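You operate a simulated robot arm through the tools that you are given. There is no shell and no other tool. Be economical: measure what you need, move in short steps, check, and stop when the job is done.

You run a simulated robot arm. Do the job below in one go: nothing can be reset, and whatever is moved stays where it is left.

## Task
Lay the red roller in the cradle, slide the stop to 90 and clamp it.
Fine: lift the clamp first.

It is judged by the outcome, as a careful person would: the job done as asked, and still so three seconds after it is handed in. It fails if anything else is knocked over, pushed out of place, dropped, spilled or broken.

## Robot
A 7-joint arm with a two-finger parallel gripper, fixed in place. Base frame: the origin is at the foot of the arm, x ahead of it, y to its left, z up; the work surface is at about z = 0.88. Readings come in m, degrees, newtons and seconds.
With the tool pointing down near the work surface it reaches from about 0.24 to 0.68 m from the base axis. Its first joint turns from -66.0 to 66.0 degrees. Payload 2.4 kg.
The TCP is the grasp point between the finger pads, 0.03 m short of the fingertips. In the tool frame z runs along the fingers and y along their closing line. The gripper opens to 0.094 m. The fingers are 0.028 m wide and 0.01 m thick; the gripper's body (0.05 by 0.096 m) begins 0.055 m behind the TCP.
Orientation is that of the tool frame in the base frame, as a unit quaternion [w, x, y, z]. With the fingers straight down and closing along the base's y, the tool's x points along the base's -x, its y along +y and its z along -z.

## Interface
- The arm moves only by the tool play_rows. Its argument "increments" is a list of rows, each a list of 6 numbers: the shift along the tool's x, y, z in cm, then the turn, a rotation vector about the tool's x, y, z in degrees. In form: [[tx, ty, tz, ax, ay, az], ...]. A call has 1 to 8 rows; each row shifts and turns the commanded pose from where the row before left it, along the tool's axes as they then stand. "claw" is the opening in per cent of the stroke, from 0 (shut) to 100 (fully open), set as the call begins (left out, the last holds). Each row takes 0.2 s and may step no farther than 0.05 m and 8.6 degrees from the row before; otherwise, or with a gripper value out of range, the whole call is refused. A pose out of reach is approached as far as the arm can. The call stops where the force on the tool passes 70 N (or 10 N more than at its start, if that is more) or the arm is blocked; 0.2 s more then pass. The fingers move at their own pace (about 0.153 m/s each) and stop on an object; they squeeze with about 40 N. The grip force told is the motor's: it shows also when the fingers shut on nothing. Time passes only in rows, and 0.2 s behind the last, so rows that do not move let the fingers close. It gives the time, the measured TCP pose, the force on the tool (base axes), the opening and the grip force at its end, in the units of the frame above (readings bear some noise).
- Cameras (640 x 400 px; columns grow to the right, rows downward): "scene" is fixed at [0.0348, 0.4648, 1.4616]; the picture's right is [-0.82, -0.57, 0.00], its down [-0.24, 0.34, -0.91] and it looks along [0.52, -0.75, -0.42] (base axes); focal length 325 px, centre (320, 200). "wrist" rides on the gripper at [0.076, 0.014, -0.102] in the tool frame; the picture's right is [-0.18, 0.98, 0.00], its down [-0.75, -0.14, -0.64] and it looks along [-0.63, -0.12, 0.77] (tool axes); focal length 243 px, centre (320, 200). There is no depth. A picture from a camera that has moved, and an enlarged one, comes with that camera's place and axes in the base frame and with its lens.
- grab_frame(camera): a new picture of that camera. It takes no simulated time.
- zoom(camera, box): a new picture of the part [left, top, right, bottom] of that camera's present view, enlarged. It takes no simulated time.
- finish_job(): hands the job in; it is judged then, once.

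Go step by step. Nothing tells you positions but the pictures and the camera data: compare them with the known pose of the tool, close in by small moves and look again before you grip or let go. The budget is 120 turns and 84 pictures, counting those below and the enlarged ones. Unless the task says otherwise, let go and move clear before handing in, and close with one line.

The tools are called after ">>>" by a JSON object that holds its "op" and its "data". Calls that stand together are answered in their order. play_rows: Moves the arm, as the interface text tells. Its arguments: {"type":"object","properties":{"increments":{"type":"array","items":{"type":"array","items":{"type":"number"}}},"claw":{"type":"number"}},"required":["increments"]} The other tools are called the same way: grab_frame (camera) takes a picture; zoom (camera, box) takes an enlarged picture of a part of a camera's view; finish_job () hands the job in.

At the start:

```text
time_s: 0.0
tcp_pos: [0.3551, -0.0706, 1.3047]
tcp_rot: [0.0, -0.001, 1.0, 0.0]
force: [0.3, 0.6, 0.0]
grip_width: 0.094
grasp_force: 0.1
```

scene: 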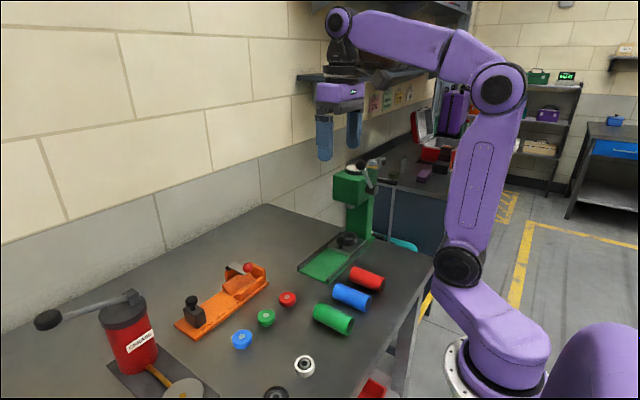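
wrist: 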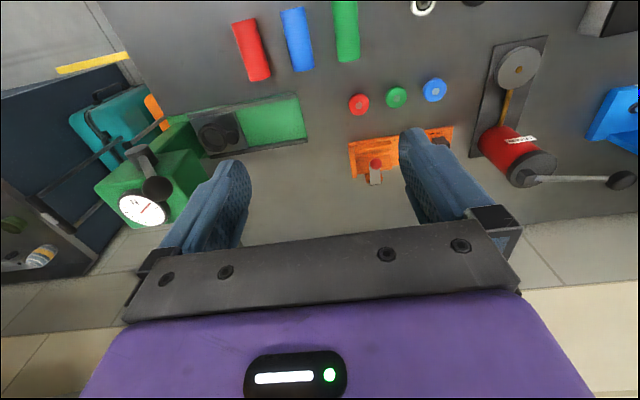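

I see red, blue and green rollers, an orange fixture (perhaps the cradle with a toggle clamp and slide stop) and a green gauge stand. I will look closer at these first.

>>> {"op": "zoom", "data": {"camera": "scene", "box": [160, 240, 320, 340]}}

>>> {"op": "zoom", "data": {"camera": "scene", "box": [280, 150, 440, 350]}}

>>> {"op": "zoom", "data": {"camera": "wrist", "box": [320, 80, 480, 200]}}

```text
4.00 times, centred on (240, 290) of scene
camera zoom: at [0.0348, 0.4648, 1.4616], right [-0.82, -0.57, 0.0], down [-0.24, 0.34, -0.91], along [0.52, -0.75, -0.42], focal length 1300 px, centre (640, -160)
```

zoom: 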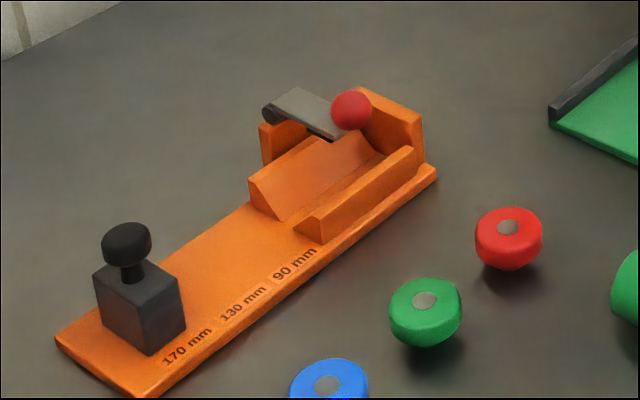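

```text
2.00 times, centred on (360, 250) of scene
camera zoom: at [0.0348, 0.4648, 1.4616], right [-0.82, -0.57, 0.0], down [-0.24, 0.34, -0.91], along [0.52, -0.75, -0.42], focal length 650 px, centre (240, 100)
```

zoom: 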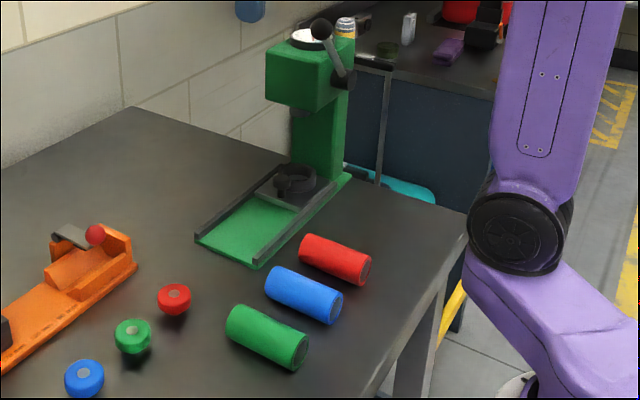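

```text
3.33 times, centred on (400, 140) of wrist
camera zoom: at [0.2792, -0.0564, 1.408], right [0.18, 0.98, 0.0], down [0.75, -0.14, 0.64], along [0.63, -0.12, -0.77], focal length 809 px, centre (53, 400)
```

zoom: 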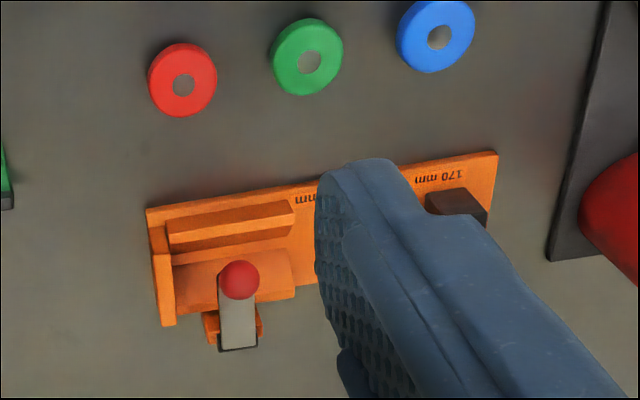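

The orange fixture runs along y at about x 0.55–0.63, y −0.03–0.20. It has a V cradle, an end wall and a lever with a red ball at the −y end, and the black stop sits at 170. The red roller is near (0.33, −0.18) with its axis along x. I'll move in for a closer wrist view.

>>> {"op": "play_rows", "data": {"increments": [[-1.58, 2.02, 3.5, 0, 0, 0], [-1.58, 2.02, 3.5, 0, 0, 0], [-1.58, 2.02, 3.5, 0, 0, 0], [-1.58, 2.02, 3.5, 0, 0, 0], [-1.58, 2.02, 3.5, 0, 0, 0], [-1.58, 2.02, 3.5, 0, 0, 0], [0, 0, 0, 0, 0, 0]], "claw": 100}}

>>> {"op": "grab_frame", "data": {"camera": "wrist"}}

```text
time_s: 1.6
tcp_pos: [0.4497, 0.0508, 1.0931]
tcp_rot: [0.0, 0.0, 1.0, 0.001]
force: [-1.0, -1.2, 0.6]
grip_width: 0.0942
grasp_force: 0.1
```

```text
78 pictures are left
camera wrist: at [0.3741, 0.065, 1.1958], right [0.18, 0.98, 0.0], down [0.75, -0.14, 0.64], along [0.63, -0.12, -0.77], focal length 243 px, centre (320, 200)
```

wrist: 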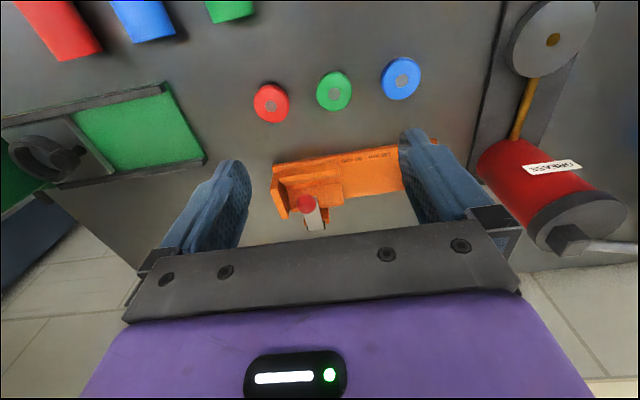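

>>> {"op": "zoom", "data": {"camera": "wrist", "box": [260, 135, 420, 235]}}

>>> {"op": "zoom", "data": {"camera": "scene", "box": [216, 255, 280, 305]}}

```text
4.00 times, centred on (340, 185) of wrist
camera zoom: at [0.3741, 0.065, 1.1958], right [0.18, 0.98, 0.0], down [0.75, -0.14, 0.64], along [0.63, -0.12, -0.77], focal length 970 px, centre (240, 260)
```

zoom: 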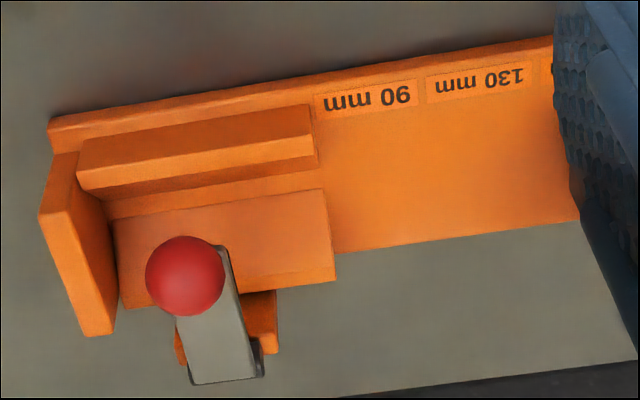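

```text
8.00 times, centred on (248, 280) of scene
camera zoom: at [0.0348, 0.4649, 1.4616], right [-0.82, -0.57, 0.0], down [-0.24, 0.34, -0.91], along [0.52, -0.75, -0.42], focal length 2599 px, centre (896, -440)
```

zoom: 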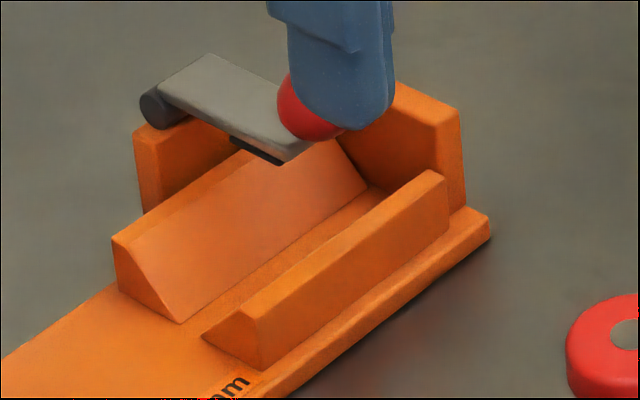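

Triangulation puts the clamp lever's pivot at about (0.642, 0.01, 0.93) and its ball near (0.572, 0.013, 0.95). The V is centred near x 0.589, the end wall near y −0.022, and the labels 90/130/170 near y 0.08/0.12/0.16. I'll hover above the ball and check.

>>> {"op": "play_rows", "data": {"increments": [[-3.05, -0.95, 1.575, 0, 0, 0], [-3.05, -0.95, 1.575, 0, 0, 0], [-3.05, -0.95, 1.575, 0, 0, 0], [-3.05, -0.95, 1.575, 0, 0, 0], [0, 0, 0, 0, 0, 0]], "claw": 50}}

>>> {"op": "zoom", "data": {"camera": "scene", "box": [208, 230, 288, 290]}}

>>> {"op": "grab_frame", "data": {"camera": "wrist"}}

```text
time_s: 2.8
tcp_pos: [0.5731, 0.0144, 1.0323]
tcp_rot: [-0.001, 0.0, 1.0, 0.001]
force: [-0.1, 0.0, -0.1]
grip_width: 0.0472
grasp_force: 0.1
```

```text
6.67 times, centred on (248, 260) of scene
camera zoom: at [0.0348, 0.4648, 1.4616], right [-0.82, -0.57, 0.0], down [-0.24, 0.34, -0.91], along [0.52, -0.75, -0.42], focal length 2166 px, centre (800, -200)
```

zoom: 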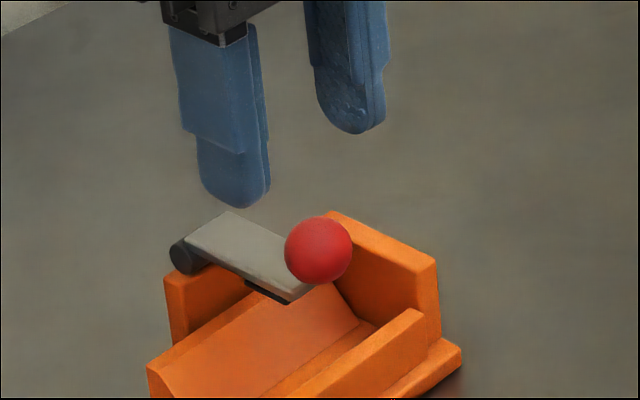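

```text
74 pictures are left
camera wrist: at [0.4956, 0.0284, 1.1358], right [0.18, 0.98, 0.0], down [0.75, -0.14, 0.64], along [0.63, -0.12, -0.77], focal length 243 px, centre (320, 200)
```

wrist: 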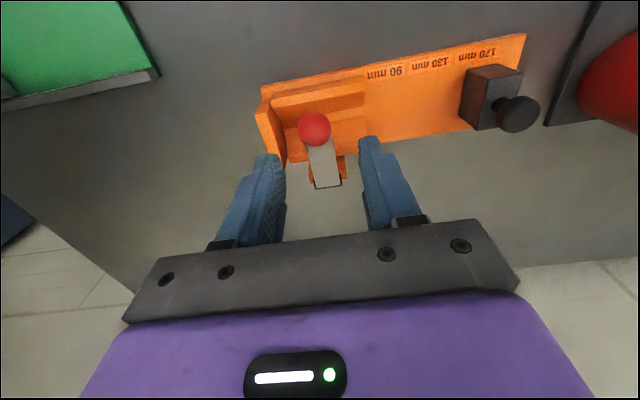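

The ball resolves to (0.569, 0.011, 0.962) and is about 26 mm across. I'll lower so the fingers straddle it with their tips above the end wall, then close.

>>> {"op": "play_rows", "data": {"increments": [[0.15, -0.15, 2.0, 0, 0, 0], [0.15, -0.15, 2.0, 0, 0, 0], [0, 0, 1.9, 0, 0, 0], [0, 0, 0, 0, 0, 0]]}}

>>> {"op": "zoom", "data": {"camera": "scene", "box": [208, 230, 288, 290]}}

>>> {"op": "zoom", "data": {"camera": "wrist", "box": [220, 60, 420, 240]}}

```text
time_s: 3.8
tcp_pos: [0.5695, 0.0095, 0.972]
tcp_rot: [0.0, 0.0, 1.0, 0.0]
force: [-0.5, 0.5, -0.3]
grip_width: 0.0468
grasp_force: 0.0
```

```text
6.67 times, centred on (248, 260) of scene
camera zoom: at [0.0348, 0.4648, 1.4616], right [-0.82, -0.57, 0.0], down [-0.24, 0.34, -0.91], along [0.52, -0.75, -0.42], focal length 2166 px, centre (800, -200)
```

zoom: 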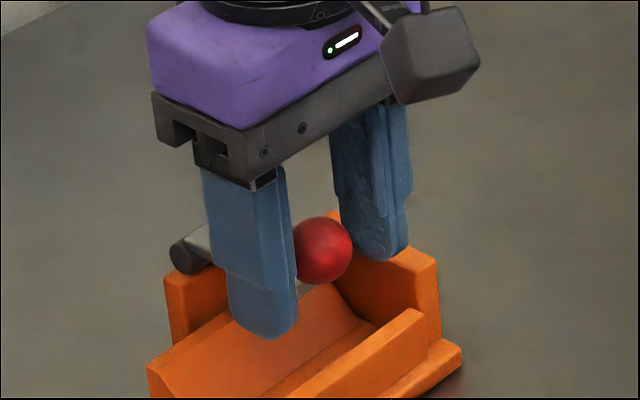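

```text
2.22 times, centred on (320, 150) of wrist
camera zoom: at [0.4937, 0.0247, 1.0754], right [0.18, 0.98, 0.0], down [0.75, -0.14, 0.64], along [0.63, -0.12, -0.77], focal length 539 px, centre (320, 311)
```

zoom: 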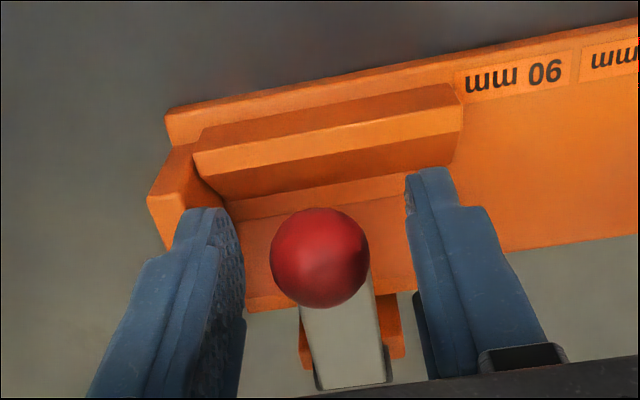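

The ball is well centred between the fingers. I close on it and start the lifting arc.

>>> {"op": "play_rows", "data": {"increments": [[0, 0, 0, 0, 0, 0], [0, 0, 0, 0, 0, 0], [-0.35, 0, -0.63, 0, 0, 0], [-0.34, 0, -0.63, 0, 0, 0], [-0.44, 0, -0.54, 0, 0, 0], [-0.44, 0, -0.54, 0, 0, 0], [0, 0, 0, 0, 0, 0]], "claw": 0}}

>>> {"op": "zoom", "data": {"camera": "scene", "box": [208, 230, 288, 290]}}

```text
time_s: 5.4
tcp_pos: [0.5824, 0.01, 0.9943]
tcp_rot: [-0.004, 0.0, 1.0, 0.0]
force: [-15.0, 3.4, -9.2]
grip_width: 0.0251
grasp_force: 45.0
```

```text
6.67 times, centred on (248, 260) of scene
camera zoom: at [0.0345, 0.465, 1.4615], right [-0.82, -0.57, 0.0], down [-0.24, 0.34, -0.91], along [0.52, -0.75, -0.42], focal length 2166 px, centre (800, -200)
```

zoom: 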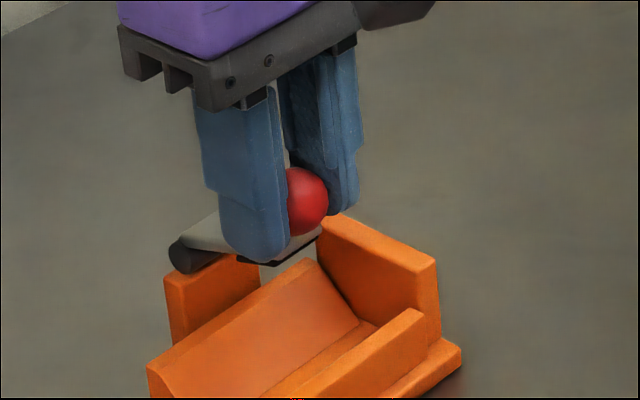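

The lever follows the arc with about 17 N of drag along its path. I continue the arc.

>>> {"op": "play_rows", "data": {"increments": [[-0.52, 0, -0.46, 0, 0, 0], [-0.53, 0, -0.45, 0, 0, 0], [-0.59, 0, -0.36, 0, 0, 0], [-0.6, 0, -0.35, 0, 0, 0], [-0.65, 0, -0.25, 0, 0, 0], [-0.65, 0, -0.25, 0, 0, 0], [0, 0, 0, 0, 0, 0]]}}

>>> {"op": "zoom", "data": {"camera": "scene", "box": [208, 220, 288, 280]}}

```text
time_s: 7.0
tcp_pos: [0.6187, 0.0098, 1.016]
tcp_rot: [-0.004, 0.0, 1.0, 0.0]
force: [-17.8, 9.5, -1.2]
grip_width: 0.0252
grasp_force: 44.9
```

```text
6.67 times, centred on (248, 250) of scene
camera zoom: at [0.0343, 0.4651, 1.4615], right [-0.82, -0.57, 0.0], down [-0.24, 0.34, -0.91], along [0.52, -0.75, -0.42], focal length 2166 px, centre (800, -133)
```

zoom: 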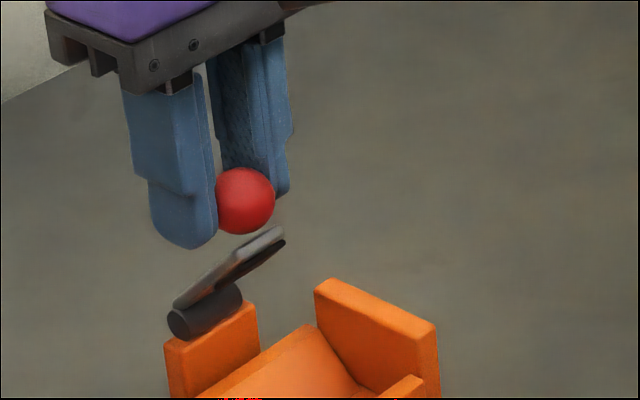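

The lever is at about 50° now. I continue toward vertical.

>>> {"op": "play_rows", "data": {"increments": [[-0.68, 0, -0.14, 0, 0, 0], [-0.68, 0, -0.13, 0, 0, 0], [-0.7, 0, -0.02, 0, 0, 0], [-0.7, 0, 0, 0, 0, 0], [-0.68, 0, 0.1, 0, 0, 0], [-0.68, 0, 0.12, 0, 0, 0], [0, 0, 0, 0, 0, 0]]}}

>>> {"op": "zoom", "data": {"camera": "scene", "box": [208, 220, 288, 280]}}

```text
time_s: 8.6
tcp_pos: [0.6608, 0.0105, 1.0175]
tcp_rot: [0.0, -0.001, 1.0, 0.001]
force: [0.7, 0.4, -0.1]
grip_width: 0.0001
grasp_force: 33.4
```

```text
6.67 times, centred on (248, 250) of scene
camera zoom: at [0.0348, 0.4648, 1.4616], right [-0.82, -0.57, 0.0], down [-0.24, 0.34, -0.91], along [0.52, -0.75, -0.42], focal length 2166 px, centre (800, -133)
```

zoom: 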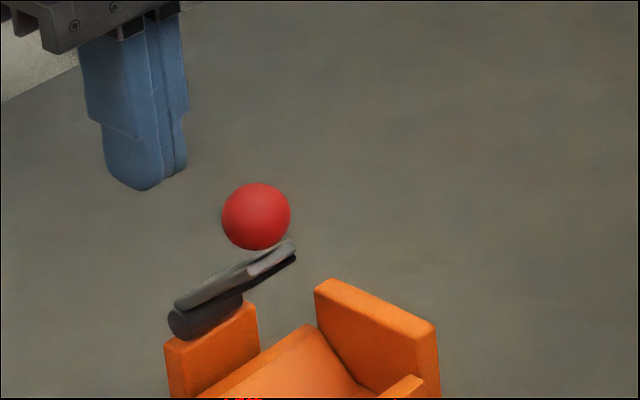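

The grip slipped off the ball, but the lever stays up by itself at about 40°. I'll go back around over the ball and push it the rest of the way from the −x side with shut fingers.

>>> {"op": "play_rows", "data": {"increments": [[0, 0, -4.3, 0, 0, 0], [5.0, 0, 0, 0, 0, 0], [4.9, 0, 0, 0, 0, 0], [0, 0, 2.8, 0, 0, 0], [0, 0, 2.7, 0, 0, 0], [0, 0, 0, 0, 0, 0]], "claw": 0}}

>>> {"op": "zoom", "data": {"camera": "scene", "box": [208, 220, 288, 280]}}

```text
time_s: 10.0
tcp_pos: [0.5627, 0.009, 1.0047]
tcp_rot: [0.0, 0.0, 1.0, 0.0]
force: [-0.6, -0.2, 0.6]
grip_width: 0.0002
grasp_force: 32.6
```

```text
6.67 times, centred on (248, 250) of scene
camera zoom: at [0.0348, 0.4648, 1.4616], right [-0.82, -0.57, 0.0], down [-0.24, 0.34, -0.91], along [0.52, -0.75, -0.42], focal length 2166 px, centre (800, -133)
```

zoom: 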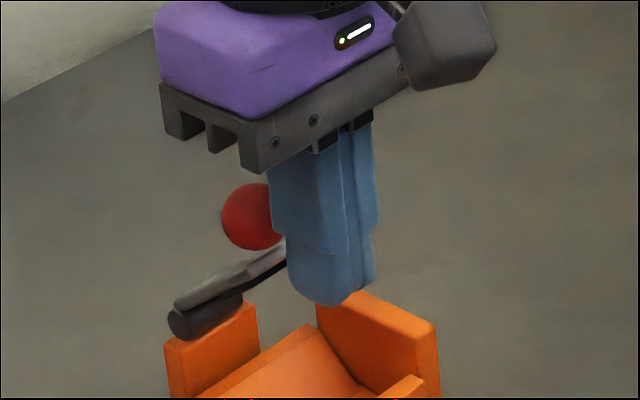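

Lined up just −x of the ball, I push +x with a slight rise.

>>> {"op": "play_rows", "data": {"increments": [[-1.3, 0.1, 0, 0, 0, 0], [-1.0, 0.1, -0.3, 0, 0, 0], [-1.0, 0, -0.3, 0, 0, 0], [-1.0, 0, -0.2, 0, 0, 0], [-1.0, 0, 0, 0, 0, 0], [-1.0, 0, 0, 0, 0, 0], [0, 0, 0, 0, 0, 0]]}}

>>> {"op": "zoom", "data": {"camera": "scene", "box": [208, 220, 288, 280]}}

```text
time_s: 11.6
tcp_pos: [0.6171, 0.0112, 1.0135]
tcp_rot: [-0.015, 0.0, 1.0, 0.0]
force: [-60.1, 2.3, 27.1]
grip_width: 0.0
grasp_force: 33.4
```

```text
6.67 times, centred on (248, 250) of scene
camera zoom: at [0.0324, 0.4649, 1.4616], right [-0.82, -0.57, 0.0], down [-0.24, 0.34, -0.91], along [0.52, -0.75, -0.42], focal length 2166 px, centre (800, -133)
```

zoom: 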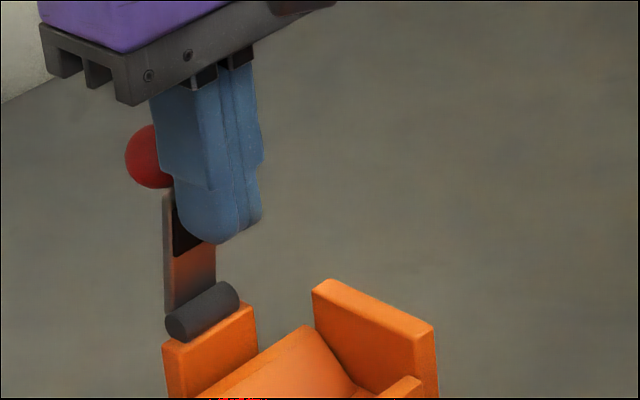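

The lever now stands vertical and the resistance rose sharply, so it seems to be at its stop. I back off and check that it stays and that the fixture hasn't shifted.

>>> {"op": "play_rows", "data": {"increments": [[3.0, 0, 0, 0, 0, 0], [4.0, 0, -2, 0, 0, 0], [4.0, 0, -3, 0, 0, 0], [4.0, 0, -3, 0, 0, 0], [0, 0, 0, 0, 0, 0]]}}

>>> {"op": "zoom", "data": {"camera": "scene", "box": [160, 230, 288, 340]}}

>>> {"op": "grab_frame", "data": {"camera": "wrist"}}

```text
time_s: 12.8
tcp_pos: [0.4769, 0.0095, 1.0918]
tcp_rot: [-0.001, 0.0, 1.0, -0.001]
force: [-0.5, -0.1, 0.3]
grip_width: 0.0001
grasp_force: 33.4
```

```text
3.64 times, centred on (224, 285) of scene
camera zoom: at [0.0348, 0.4648, 1.4616], right [-0.82, -0.57, 0.0], down [-0.24, 0.34, -0.91], along [0.52, -0.75, -0.42], focal length 1182 px, centre (669, -109)
```

zoom: 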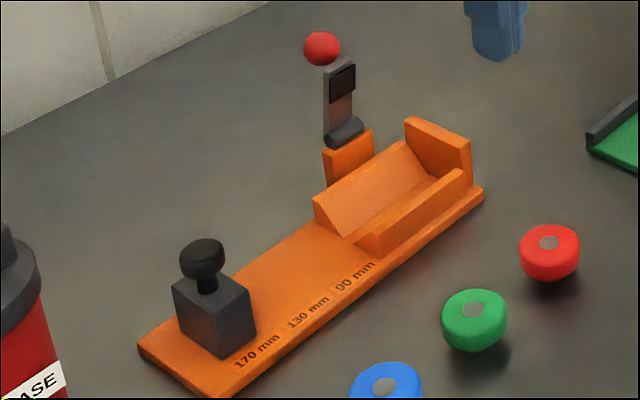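

```text
65 pictures are left
camera wrist: at [0.3994, 0.024, 1.1956], right [0.18, 0.98, 0.0], down [0.75, -0.14, 0.64], along [0.63, -0.12, -0.77], focal length 243 px, centre (320, 200)
```

wrist: 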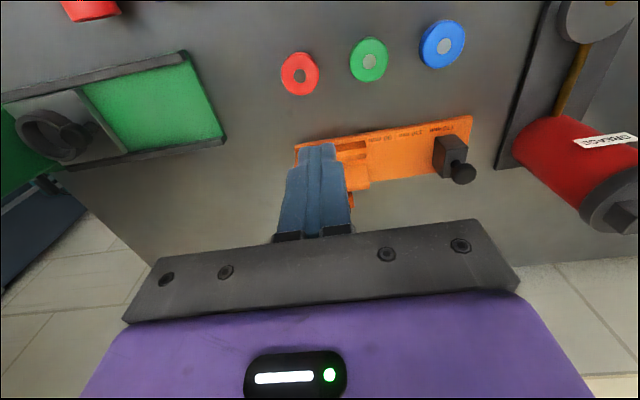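

The lever stands vertical by itself, clear of the V, and the fixture hasn't shifted. Next I hover over the red roller near (0.33, −0.18).

>>> {"op": "play_rows", "data": {"increments": [[2.45, -3.23, 1.03, 0, 0, 0], [2.45, -3.23, 1.03, 0, 0, 0], [2.45, -3.23, 1.03, 0, 0, 0], [2.45, -3.23, 1.03, 0, 0, 0], [2.45, -3.23, 1.03, 0, 0, 0], [2.45, -3.23, 1.03, 0, 0, 0], [0, 0, 0, 0, 0, 0]], "claw": 70}}

>>> {"op": "grab_frame", "data": {"camera": "wrist"}}

>>> {"op": "zoom", "data": {"camera": "scene", "box": [310, 250, 410, 320]}}

```text
time_s: 14.4
tcp_pos: [0.3297, -0.1866, 1.0335]
tcp_rot: [-0.001, 0.0, 1.0, 0.0]
force: [0.1, 0.0, -0.1]
grip_width: 0.0659
grasp_force: 0.1
```

```text
64 pictures are left
camera wrist: at [0.2526, -0.1718, 1.1367], right [0.18, 0.98, 0.0], down [0.75, -0.14, 0.64], along [0.63, -0.12, -0.77], focal length 243 px, centre (320, 200)
```

wrist: 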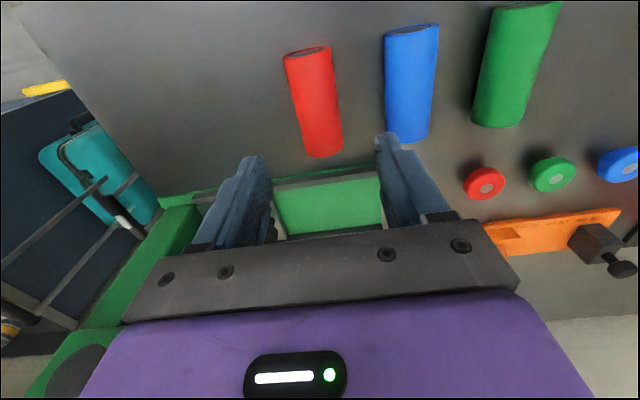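

```text
5.71 times, centred on (360, 285) of scene
camera zoom: at [0.0348, 0.4648, 1.4616], right [-0.82, -0.57, 0.0], down [-0.24, 0.34, -0.91], along [0.52, -0.75, -0.42], focal length 1857 px, centre (91, -286)
```

zoom: 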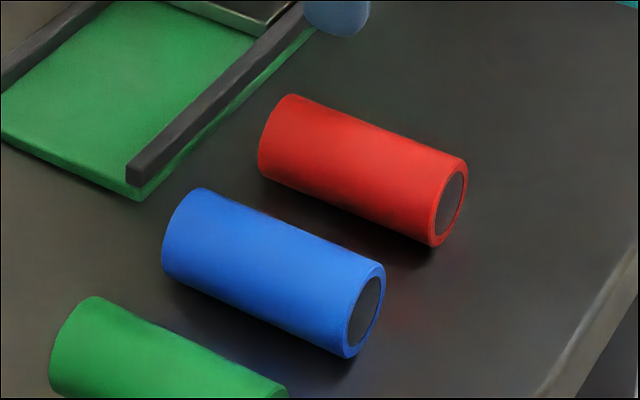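

The red roller is centred at about (0.333, −0.189), roughly 90 × 40 mm, with its axis at z ≈ 0.90. In the V its axis will sit near the wedge tops (z ≈ 0.91), so I grip high. I also grip about 21 mm off-centre toward −x, so the gripper body clears the raised lever after the 90° turn.

>>> {"op": "play_rows", "data": {"increments": [[0.9, -0.13, 3.6, 0, 0, 0], [0.9, -0.13, 3.6, 0, 0, 0], [0, 0, 2.2, 0, 0, 0], [0, 0, 1.4, 0, 0, 0], [0, 0, 0, 0, 0, 0]]}}

>>> {"op": "grab_frame", "data": {"camera": "wrist"}}

>>> {"op": "zoom", "data": {"camera": "scene", "box": [310, 230, 410, 300]}}

```text
time_s: 15.6
tcp_pos: [0.3096, -0.1866, 0.9256]
tcp_rot: [0.0, 0.0, 1.0, 0.0]
force: [-0.1, 0.4, 0.9]
grip_width: 0.0657
grasp_force: 0.1
```

```text
62 pictures are left
camera wrist: at [0.2342, -0.172, 1.0289], right [0.18, 0.98, 0.0], down [0.75, -0.14, 0.64], along [0.63, -0.12, -0.77], focal length 243 px, centre (320, 200)
```

wrist: 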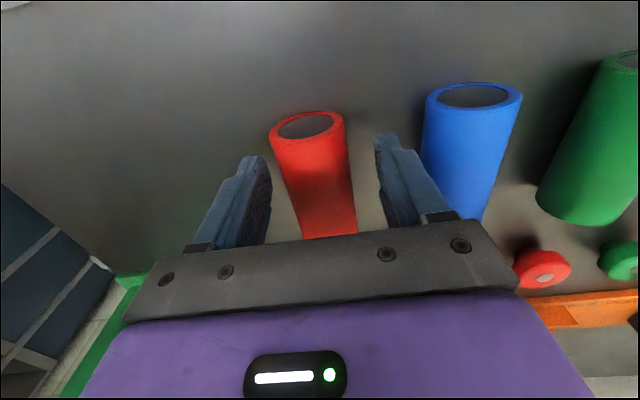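

```text
5.71 times, centred on (360, 265) of scene
camera zoom: at [0.0348, 0.4648, 1.4616], right [-0.82, -0.57, 0.0], down [-0.24, 0.34, -0.91], along [0.52, -0.75, -0.42], focal length 1857 px, centre (91, -171)
```

zoom: 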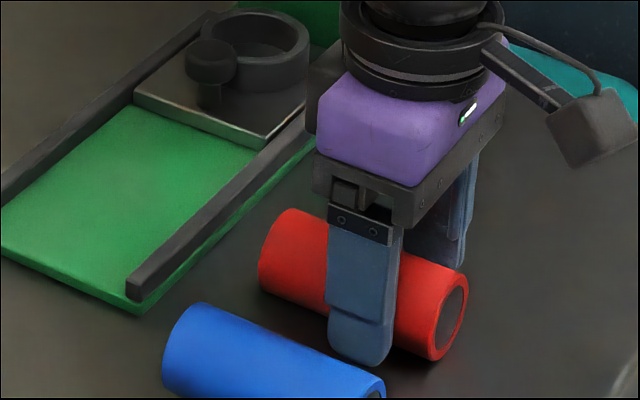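

The fingers straddle the roller about 21 mm toward its near end. I nudge 2.5 mm in y, close, and lift a little to test the hold.

>>> {"op": "play_rows", "data": {"increments": [[0, -0.25, 0, 0, 0, 0]]}}

>>> {"op": "play_rows", "data": {"increments": [[0, 0, 0, 0, 0, 0], [0, 0, 0, 0, 0, 0], [0, 0, -1.0, 0, 0, 0], [0, 0, -1.0, 0, 0, 0], [0, 0, 0, 0, 0, 0]], "claw": 0}}

>>> {"op": "zoom", "data": {"camera": "scene", "box": [310, 230, 410, 300]}}

>>> {"op": "grab_frame", "data": {"camera": "wrist"}}

```text
time_s: 16.0
tcp_pos: [0.3103, -0.1887, 0.925]
tcp_rot: [-0.001, 0.0, 1.0, 0.0]
force: [-0.3, 0.0, 0.8]
grip_width: 0.0657
grasp_force: 0.1
```

```text
time_s: 17.2
tcp_pos: [0.3093, -0.1871, 0.9457]
tcp_rot: [0.0, 0.001, 1.0, 0.0]
force: [0.9, -1.5, -2.2]
grip_width: 0.0407
grasp_force: 39.9
```

```text
5.71 times, centred on (360, 265) of scene
camera zoom: at [0.0348, 0.4648, 1.4616], right [-0.82, -0.57, 0.0], down [-0.24, 0.34, -0.91], along [0.52, -0.75, -0.42], focal length 1857 px, centre (91, -171)
```

zoom: 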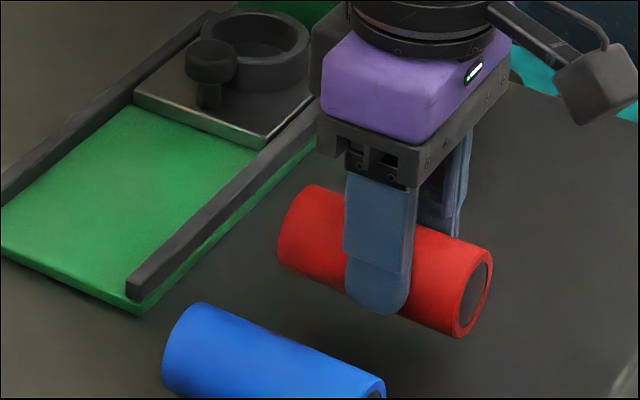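

```text
59 pictures are left
camera wrist: at [0.2339, -0.1733, 1.0488], right [0.18, 0.98, 0.0], down [0.75, -0.14, 0.64], along [0.63, -0.12, -0.77], focal length 243 px, centre (320, 200)
```

wrist: 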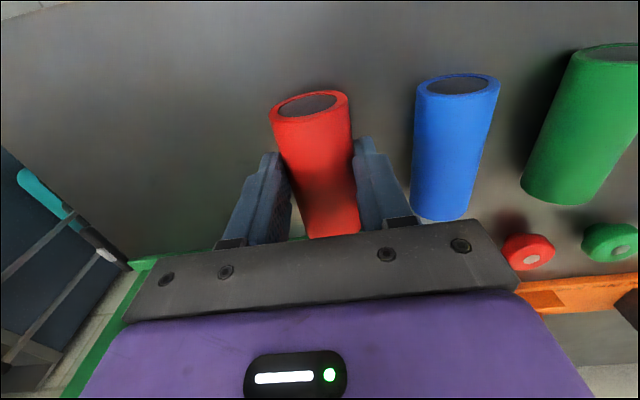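

The roller is held (about 2 N), nearly level, and sits about 12 mm off the grip centre. I'll lay it with a small gap to the wall and close that gap later. Now I lift and carry it toward the fixture.

>>> {"op": "play_rows", "data": {"increments": [[0, 0, -2.0, 0, 0, 0], [0, 0, -3.5, 0, 0, 0], [0, 0, -4.0, 0, 0, 0], [0, 0, -3.5, 0, 0, 0], [0, 0, -2.0, 0, 0, 0], [0, 0, 0, 0, 0, 0]]}}

>>> {"op": "play_rows", "data": {"increments": [[-1.5, 1.8, 0, 0, 0, 0], [-2.5, 3.1, 0, 0, 0, 0], [-2.8, 3.5, 0, 0, 0, 0], [-2.8, 3.5, 0, 0, 0, 0], [-2.8, 3.5, 0, 0, 0, 0], [-2.8, 3.5, 0, 0, 0, 0], [-2.5, 3.1, 0, 0, 0, 0], [-1.4, 1.7, 0, 0, 0, 0]]}}

>>> {"op": "play_rows", "data": {"increments": [[0, 0, 0, 0, 0, 4.0], [0, 0, 0, 0, 0, 7.0], [0, 0, 0, 0, 0, 8.5], [0, 0, 0, 0, 0, 8.5], [0, 0, 0, 0, 0, 8.5], [0, 0, 0, 0, 0, 8.5], [0, 0, 0, 0, 0, 8.5]]}}

>>> {"op": "play_rows", "data": {"increments": [[0, 0, 0, 0, 0, 8.5], [0, 0, 0, 0, 0, 8.5], [0, 0, 0, 0, 0, 8.5], [0, 0, 0, 0, 0, 7.0], [0, 0, 0, 0, 0, 4.0], [0, 0, 0, 0, 0, 0]]}}

>>> {"op": "grab_frame", "data": {"camera": "scene"}}

>>> {"op": "grab_frame", "data": {"camera": "wrist"}}

```text
time_s: 18.6
tcp_pos: [0.309, -0.1849, 1.0941]
tcp_rot: [-0.001, 0.0, 1.0, -0.001]
force: [-0.7, -0.8, -2.9]
grip_width: 0.0406
grasp_force: 39.9
```

```text
time_s: 20.4
tcp_pos: [0.5015, 0.051, 1.0947]
tcp_rot: [0.0, 0.0, 1.0, 0.0]
force: [-0.9, 0.0, -2.7]
grip_width: 0.0408
grasp_force: 39.9
```

```text
time_s: 22.0
tcp_pos: [0.5021, 0.0505, 1.0944]
tcp_rot: [0.0, 0.452, 0.892, 0.0]
force: [-0.3, 0.0, -2.2]
grip_width: 0.0409
grasp_force: 39.9
```

```text
time_s: 23.4
tcp_pos: [0.501, 0.0493, 1.0928]
tcp_rot: [0.0, 0.708, 0.706, 0.0]
force: [-0.6, -0.7, -1.4]
grip_width: 0.0406
grasp_force: 39.8
```

```text
58 pictures are left
```

scene: 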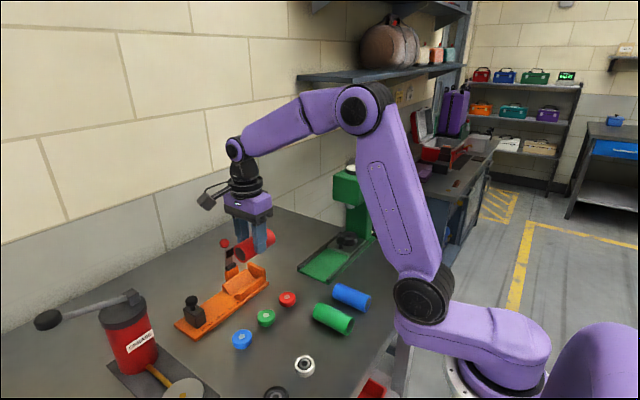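

```text
57 pictures are left
camera wrist: at [0.5162, 0.1256, 1.1969], right [0.98, -0.19, 0.0], down [-0.14, -0.75, 0.64], along [-0.12, -0.63, -0.77], focal length 243 px, centre (320, 200)
```

wrist: 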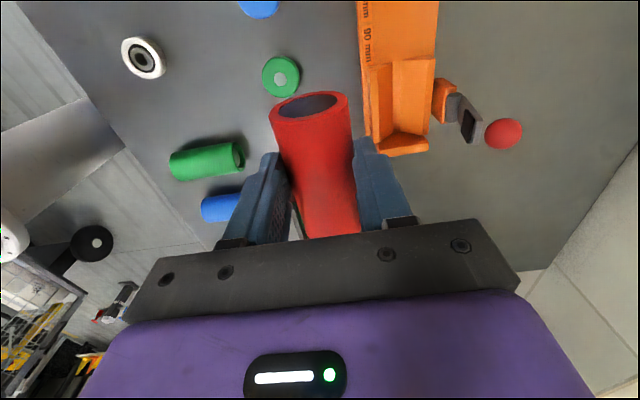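

The turn is done, with the roller's axis along y. I move over the V while staying high, then take measuring views.

>>> {"op": "play_rows", "data": {"increments": [[0.1, 2.3, 0, 0, 0, 0], [0.1, 3.5, 0, 0, 0, 0], [0.1, 3.5, 1, 0, 0, 0], [0, 0, 2.5, 0, 0, 0], [0, 0, 3, 0, 0, 0], [0, 0, 1.5, 0, 0, 0], [0, 0, 0, 0, 0, 0]]}}

>>> {"op": "zoom", "data": {"camera": "scene", "box": [200, 220, 296, 292]}}

>>> {"op": "grab_frame", "data": {"camera": "wrist"}}

```text
time_s: 25.0
tcp_pos: [0.5942, 0.0527, 1.0145]
tcp_rot: [0.0, 0.707, 0.707, 0.0]
force: [-0.3, -0.1, -2.2]
grip_width: 0.0407
grasp_force: 39.8
```

```text
5.56 times, centred on (248, 256) of scene
camera zoom: at [0.0348, 0.4648, 1.4616], right [-0.82, -0.57, 0.0], down [-0.24, 0.34, -0.91], along [0.52, -0.75, -0.42], focal length 1805 px, centre (720, -111)
```

zoom: 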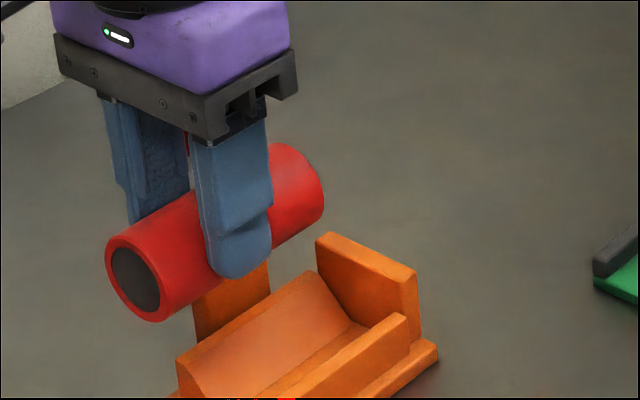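

```text
55 pictures are left
camera wrist: at [0.609, 0.1296, 1.1176], right [0.98, -0.18, 0.0], down [-0.14, -0.75, 0.64], along [-0.12, -0.63, -0.77], focal length 243 px, centre (320, 200)
```

wrist: 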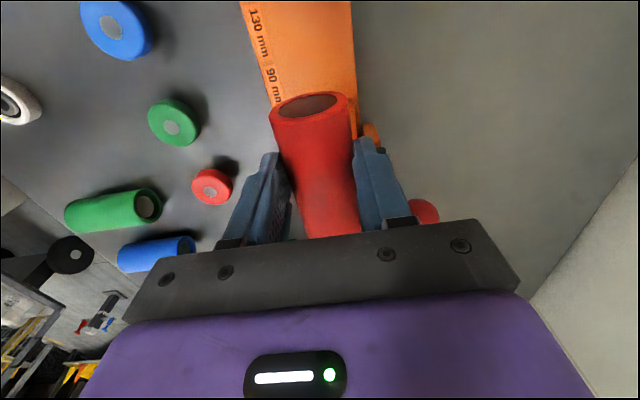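

The roller is level over the V, spanning about y 0.00–0.09. I lower it most of the way and look again.

>>> {"op": "play_rows", "data": {"increments": [[0, 0, 2.5, 0, 0, 0], [0, 0, 2.5, 0, 0, 0], [0, 0, 1.2, 0, 0, 0], [0, 0, 0.5, 0, 0, 0], [0, 0, 0, 0, 0, 0]]}}

>>> {"op": "zoom", "data": {"camera": "scene", "box": [200, 230, 280, 290]}}

```text
time_s: 26.2
tcp_pos: [0.594, 0.0539, 0.9465]
tcp_rot: [0.0, 0.707, 0.707, 0.0]
force: [0.4, -0.9, -2.7]
grip_width: 0.0408
grasp_force: 39.8
```

```text
6.67 times, centred on (240, 260) of scene
camera zoom: at [0.0348, 0.4648, 1.4616], right [-0.82, -0.57, 0.0], down [-0.24, 0.34, -0.91], along [0.52, -0.75, -0.42], focal length 2166 px, centre (853, -200)
```

zoom: 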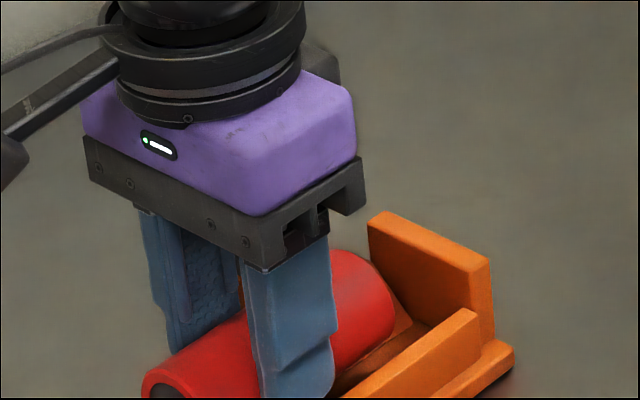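

It has not touched yet. I lower in 1–2 mm steps while watching the force.

>>> {"op": "play_rows", "data": {"increments": [[0, 0, 0.2, 0, 0, 0], [0, 0, 0.2, 0, 0, 0], [0, 0, 0, 0, 0, 0]]}}

>>> {"op": "zoom", "data": {"camera": "scene", "box": [200, 250, 280, 310]}}

```text
time_s: 27.0
tcp_pos: [0.5939, 0.053, 0.9434]
tcp_rot: [-0.001, 0.707, 0.707, -0.001]
force: [-9.5, 0.4, 15.9]
grip_width: 0.0405
grasp_force: 40.5
```

```text
6.67 times, centred on (240, 280) of scene
camera zoom: at [0.0342, 0.4649, 1.4616], right [-0.82, -0.57, 0.0], down [-0.24, 0.34, -0.91], along [0.52, -0.75, -0.42], focal length 2166 px, centre (853, -333)
```

zoom: 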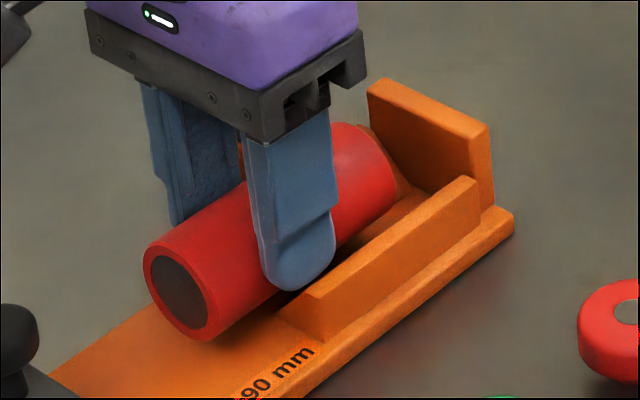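

Contact came from the far wedge (force −x and up), so I shift 2 mm toward −x and keep lowering gently.

>>> {"op": "play_rows", "data": {"increments": [[0, -0.2, 0, 0, 0, 0], [0, -0.05, 0.15, 0, 0, 0], [0, 0, 0, 0, 0, 0]]}}

>>> {"op": "zoom", "data": {"camera": "scene", "box": [200, 250, 280, 310]}}

```text
time_s: 27.8
tcp_pos: [0.5926, 0.0517, 0.9409]
tcp_rot: [0.0, 0.707, 0.707, 0.001]
force: [-6.2, -0.7, 21.6]
grip_width: 0.0408
grasp_force: 39.8
```

```text
6.67 times, centred on (240, 280) of scene
camera zoom: at [0.0342, 0.4648, 1.4616], right [-0.82, -0.57, 0.0], down [-0.24, 0.34, -0.91], along [0.52, -0.75, -0.42], focal length 2166 px, centre (853, -333)
```

zoom: 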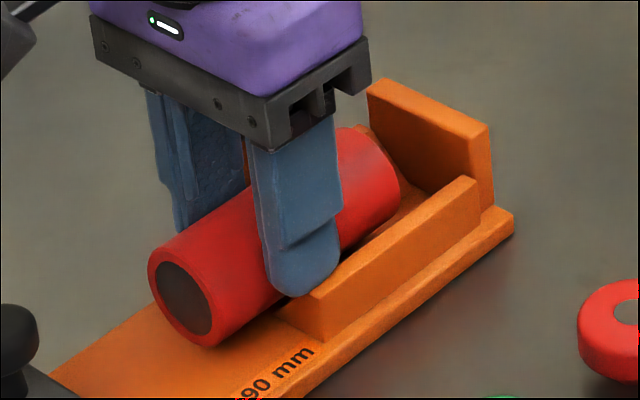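

The roller is nearly seated. I ease 1 mm more toward −x, open slightly, then rise straight up.

>>> {"op": "play_rows", "data": {"increments": [[0, -0.1, 0, 0, 0, 0], [0, 0, 0, 0, 0, 0]]}}

>>> {"op": "play_rows", "data": {"increments": [[0, 0, 0, 0, 0, 0], [0, 0, 0, 0, 0, 0]], "claw": 53}}

>>> {"op": "zoom", "data": {"camera": "scene", "box": [200, 250, 280, 310]}}

```text
time_s: 28.4
tcp_pos: [0.5915, 0.0533, 0.9425]
tcp_rot: [0.003, 0.707, 0.707, 0.003]
force: [4.3, -2.5, 21.8]
grip_width: 0.0408
grasp_force: 39.8
```

```text
time_s: 29.0
tcp_pos: [0.5921, 0.0519, 0.9444]
tcp_rot: [0.001, 0.708, 0.707, 0.002]
force: [13.9, -1.6, 18.5]
grip_width: 0.042
grasp_force: 0.1
```

```text
6.67 times, centred on (240, 280) of scene
camera zoom: at [0.0348, 0.4648, 1.4616], right [-0.82, -0.57, 0.0], down [-0.24, 0.34, -0.91], along [0.52, -0.75, -0.42], focal length 2166 px, centre (853, -333)
```

zoom: 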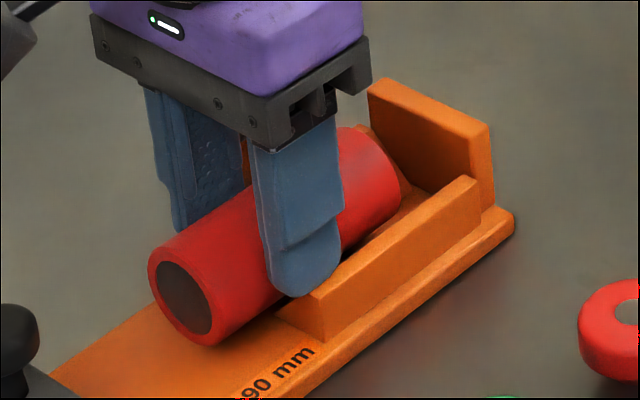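

The near finger's tip is against the near wedge, so I rise 4 mm and let the fingers open, then lift clear.

>>> {"op": "play_rows", "data": {"increments": [[0, 0.1, -0.3, 0, 0, 0], [0, 0, -0.3, 0, 0, 0], [0, 0, 0, 0, 0, 0]]}}

>>> {"op": "zoom", "data": {"camera": "scene", "box": [200, 250, 280, 310]}}

```text
time_s: 29.8
tcp_pos: [0.5905, 0.0528, 0.9471]
tcp_rot: [-0.001, 0.707, 0.708, -0.001]
force: [-0.6, -0.4, 0.2]
grip_width: 0.0498
grasp_force: 0.0
```

```text
6.67 times, centred on (240, 280) of scene
camera zoom: at [0.0348, 0.4648, 1.4616], right [-0.82, -0.57, 0.0], down [-0.24, 0.34, -0.91], along [0.52, -0.75, -0.42], focal length 2166 px, centre (853, -333)
```

zoom: 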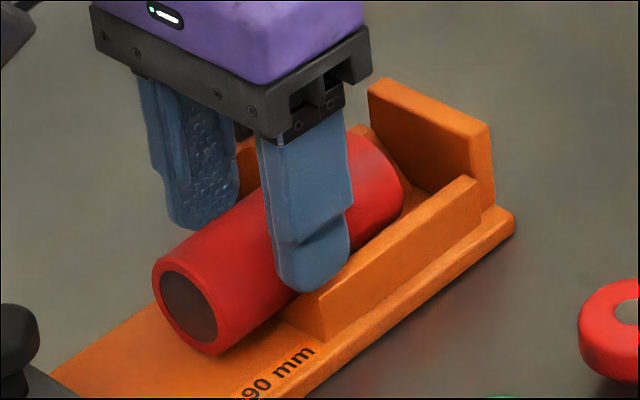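

The roller is loose and seated in the V (axis z ≈ 0.914), spanning y ≈ 0.00–0.09. I lift off and move over the stop to look.

>>> {"op": "play_rows", "data": {"increments": [[0, 0, -4.0, 0, 0, 0], [0, 0, -4.5, 0, 0, 0], [4, 0, -2, 0, 0, 0], [4, 0, 0, 0, 0, 0], [0, 0, 0, 0, 0, 0]], "claw": 53}}

>>> {"op": "zoom", "data": {"camera": "scene", "box": [160, 240, 288, 340]}}

>>> {"op": "grab_frame", "data": {"camera": "wrist"}}

```text
time_s: 31.0
tcp_pos: [0.5923, 0.134, 1.0507]
tcp_rot: [0.0, 0.707, 0.707, 0.0]
force: [0.0, 0.1, -0.4]
grip_width: 0.0497
grasp_force: 0.0
```

```text
4.00 times, centred on (224, 290) of scene
camera zoom: at [0.0348, 0.4649, 1.4616], right [-0.82, -0.57, 0.0], down [-0.24, 0.34, -0.91], along [0.52, -0.75, -0.42], focal length 1300 px, centre (704, -160)
```

zoom: 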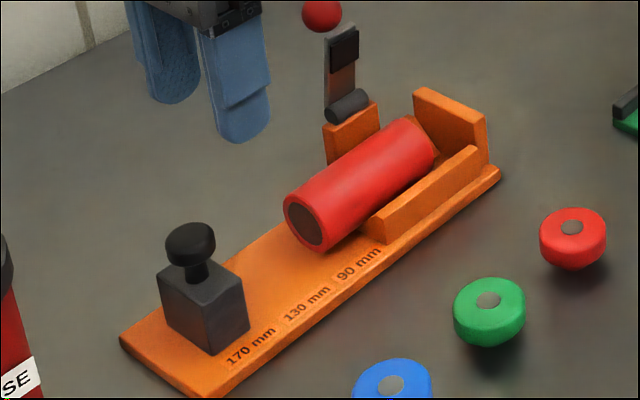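

```text
48 pictures are left
camera wrist: at [0.6065, 0.2106, 1.1557], right [0.98, -0.18, 0.0], down [-0.14, -0.75, 0.64], along [-0.12, -0.63, -0.77], focal length 243 px, centre (320, 200)
```

wrist: 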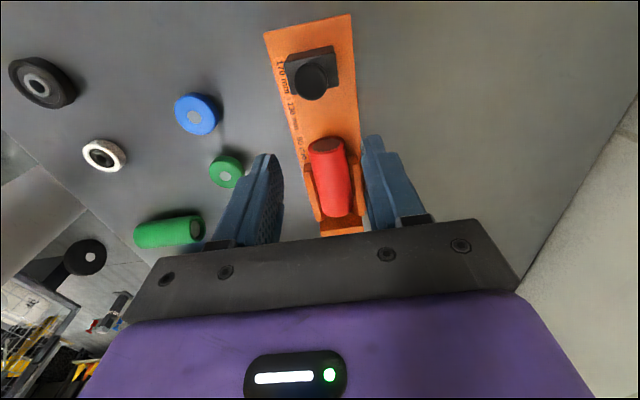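

The knob is at about (0.593, 0.163, 0.948), 27 mm across. I lower over it with the fingers straddling it in x.

>>> {"op": "play_rows", "data": {"increments": [[2.9, 0.05, 0, 0, 0, 0], [0, 0, 4, 0, 0, 0], [0, 0, 3.5, 0, 0, 0], [0, 0, 1.5, 0, 0, 0], [0, 0, 0, 0, 0, 0]]}}

>>> {"op": "zoom", "data": {"camera": "scene", "box": [160, 250, 256, 325]}}

>>> {"op": "zoom", "data": {"camera": "wrist", "box": [220, 60, 420, 240]}}

```text
time_s: 32.2
tcp_pos: [0.5925, 0.1611, 0.9598]
tcp_rot: [0.0, 0.707, 0.707, 0.001]
force: [-0.3, -0.3, -0.1]
grip_width: 0.0502
grasp_force: 0.1
```

```text
5.33 times, centred on (208, 288) of scene
camera zoom: at [0.0348, 0.4648, 1.4616], right [-0.82, -0.57, 0.0], down [-0.24, 0.34, -0.91], along [0.52, -0.75, -0.42], focal length 1733 px, centre (917, -267)
```

zoom: 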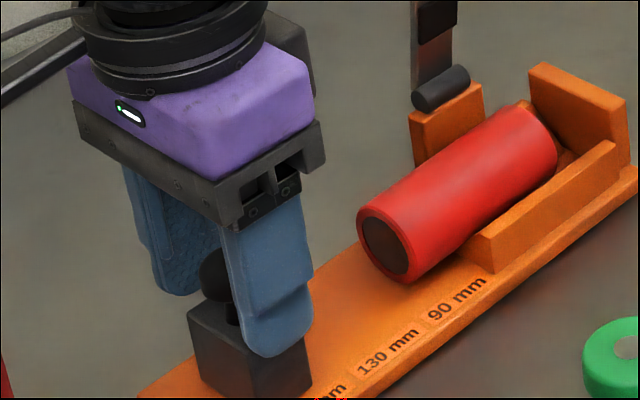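

```text
2.22 times, centred on (320, 150) of wrist
camera zoom: at [0.6071, 0.2389, 1.0633], right [0.98, -0.18, 0.0], down [-0.14, -0.75, 0.64], along [-0.12, -0.63, -0.77], focal length 539 px, centre (320, 311)
```

zoom: 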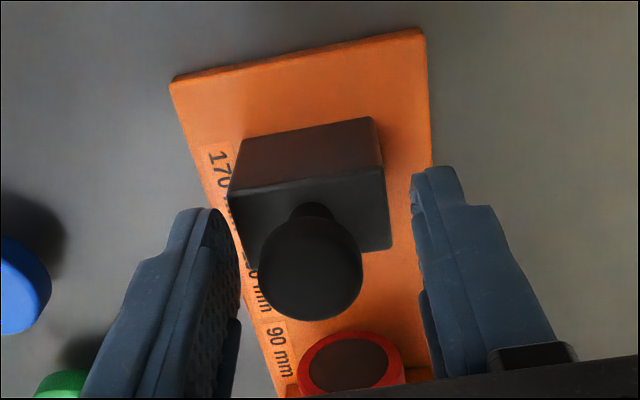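

The knob is between the fingers. I close on it and slide toward −y in stages, first about 55 mm, watching the force.

>>> {"op": "play_rows", "data": {"increments": [[-0.1, -0.2, 0, 0, 0, 0], [0, 0, 0, 0, 0, 0]], "claw": 0}}

>>> {"op": "play_rows", "data": {"increments": [[0, 0, 0, 0, 0, 0], [-1, 0, 0, 0, 0, 0], [-1, 0, 0, 0, 0, 0], [-1, 0, 0, 0, 0, 0], [-1, 0, 0, 0, 0, 0], [0, 0, 0, 0, 0, 0]]}}

>>> {"op": "zoom", "data": {"camera": "scene", "box": [160, 250, 280, 340]}}

```text
time_s: 32.8
tcp_pos: [0.5898, 0.1603, 0.9596]
tcp_rot: [0.0, 0.707, 0.707, -0.001]
force: [-1.3, -1.4, -10.4]
grip_width: 0.0438
grasp_force: 44.6
```

```text
time_s: 34.2
tcp_pos: [0.5908, 0.1186, 0.9606]
tcp_rot: [-0.001, 0.707, 0.707, -0.003]
force: [0.7, -2.6, -31.5]
grip_width: 0.0439
grasp_force: 45.0
```

```text
4.44 times, centred on (220, 295) of scene
camera zoom: at [0.0354, 0.4649, 1.4615], right [-0.82, -0.57, 0.0], down [-0.24, 0.34, -0.91], along [0.52, -0.75, -0.42], focal length 1444 px, centre (764, -222)
```

zoom: 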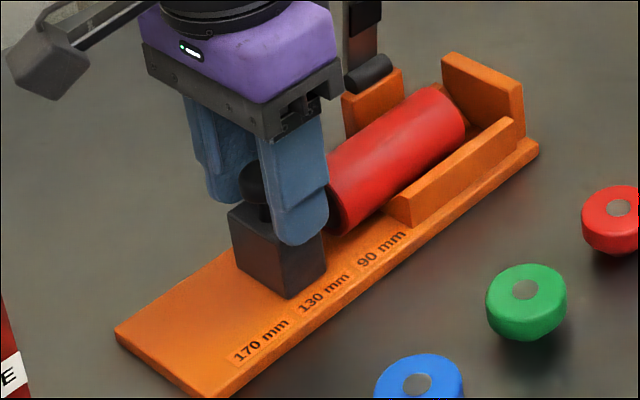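

The fingers hold the block's sides and the stop slides freely, now close to the 130 mark. I ease down 1 mm to relieve the vertical load and continue, expecting to meet the roller.

>>> {"op": "play_rows", "data": {"increments": [[0, 0, 0.1, 0, 0, 0], [-1, 0, 0, 0, 0, 0], [-1, 0, 0, 0, 0, 0], [-1, 0, 0, 0, 0, 0], [0, 0, 0, 0, 0, 0]]}}

>>> {"op": "zoom", "data": {"camera": "scene", "box": [180, 250, 276, 322]}}

```text
time_s: 35.4
tcp_pos: [0.5914, 0.0917, 0.9617]
tcp_rot: [0.001, 0.706, 0.708, 0.001]
force: [-14.8, 1.5, 9.9]
grip_width: 0.0253
grasp_force: 45.0
```

```text
5.56 times, centred on (228, 286) of scene
camera zoom: at [0.0342, 0.4649, 1.4616], right [-0.82, -0.57, 0.0], down [-0.24, 0.34, -0.91], along [0.52, -0.75, -0.42], focal length 1805 px, centre (831, -278)
```

zoom: 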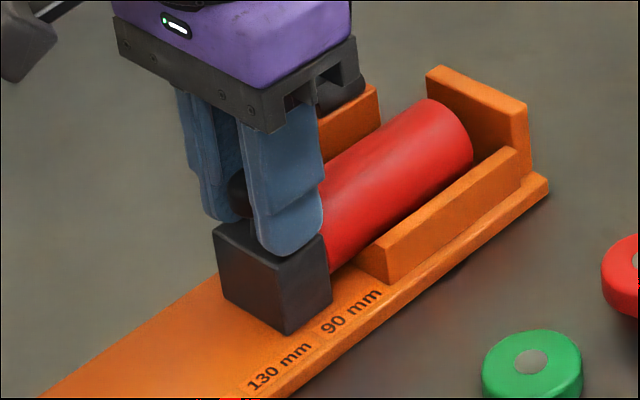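

The fingers slid up onto the knob and now hold it (25 mm). The stop is between 130 and 90 and pushing the roller, so I carry on in small steps.

>>> {"op": "play_rows", "data": {"increments": [[-0.4, 0, -0.1, 0, 0, 0], [-0.4, 0, 0, 0, 0, 0], [0, 0, 0, 0, 0, 0]]}}

>>> {"op": "zoom", "data": {"camera": "scene", "box": [180, 250, 276, 322]}}

>>> {"op": "zoom", "data": {"camera": "wrist", "box": [220, 60, 420, 240]}}

```text
time_s: 36.2
tcp_pos: [0.5899, 0.0808, 0.9617]
tcp_rot: [-0.001, 0.707, 0.707, 0.001]
force: [-13.7, 0.9, 10.1]
grip_width: 0.0254
grasp_force: 45.5
```

```text
5.56 times, centred on (228, 286) of scene
camera zoom: at [0.0342, 0.4648, 1.4616], right [-0.82, -0.57, 0.0], down [-0.24, 0.34, -0.91], along [0.52, -0.75, -0.42], focal length 1805 px, centre (831, -278)
```

zoom: 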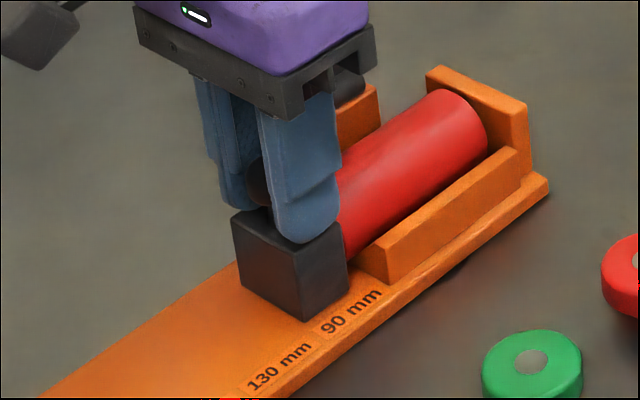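

```text
2.22 times, centred on (320, 150) of wrist
camera zoom: at [0.6046, 0.1581, 1.0654], right [0.98, -0.18, 0.0], down [-0.14, -0.75, 0.64], along [-0.12, -0.63, -0.77], focal length 539 px, centre (320, 311)
```

zoom: 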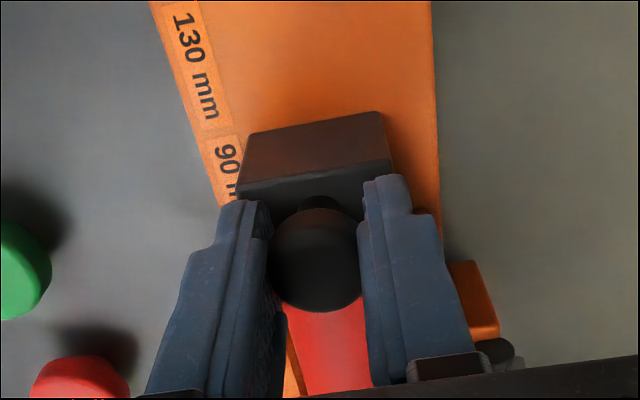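

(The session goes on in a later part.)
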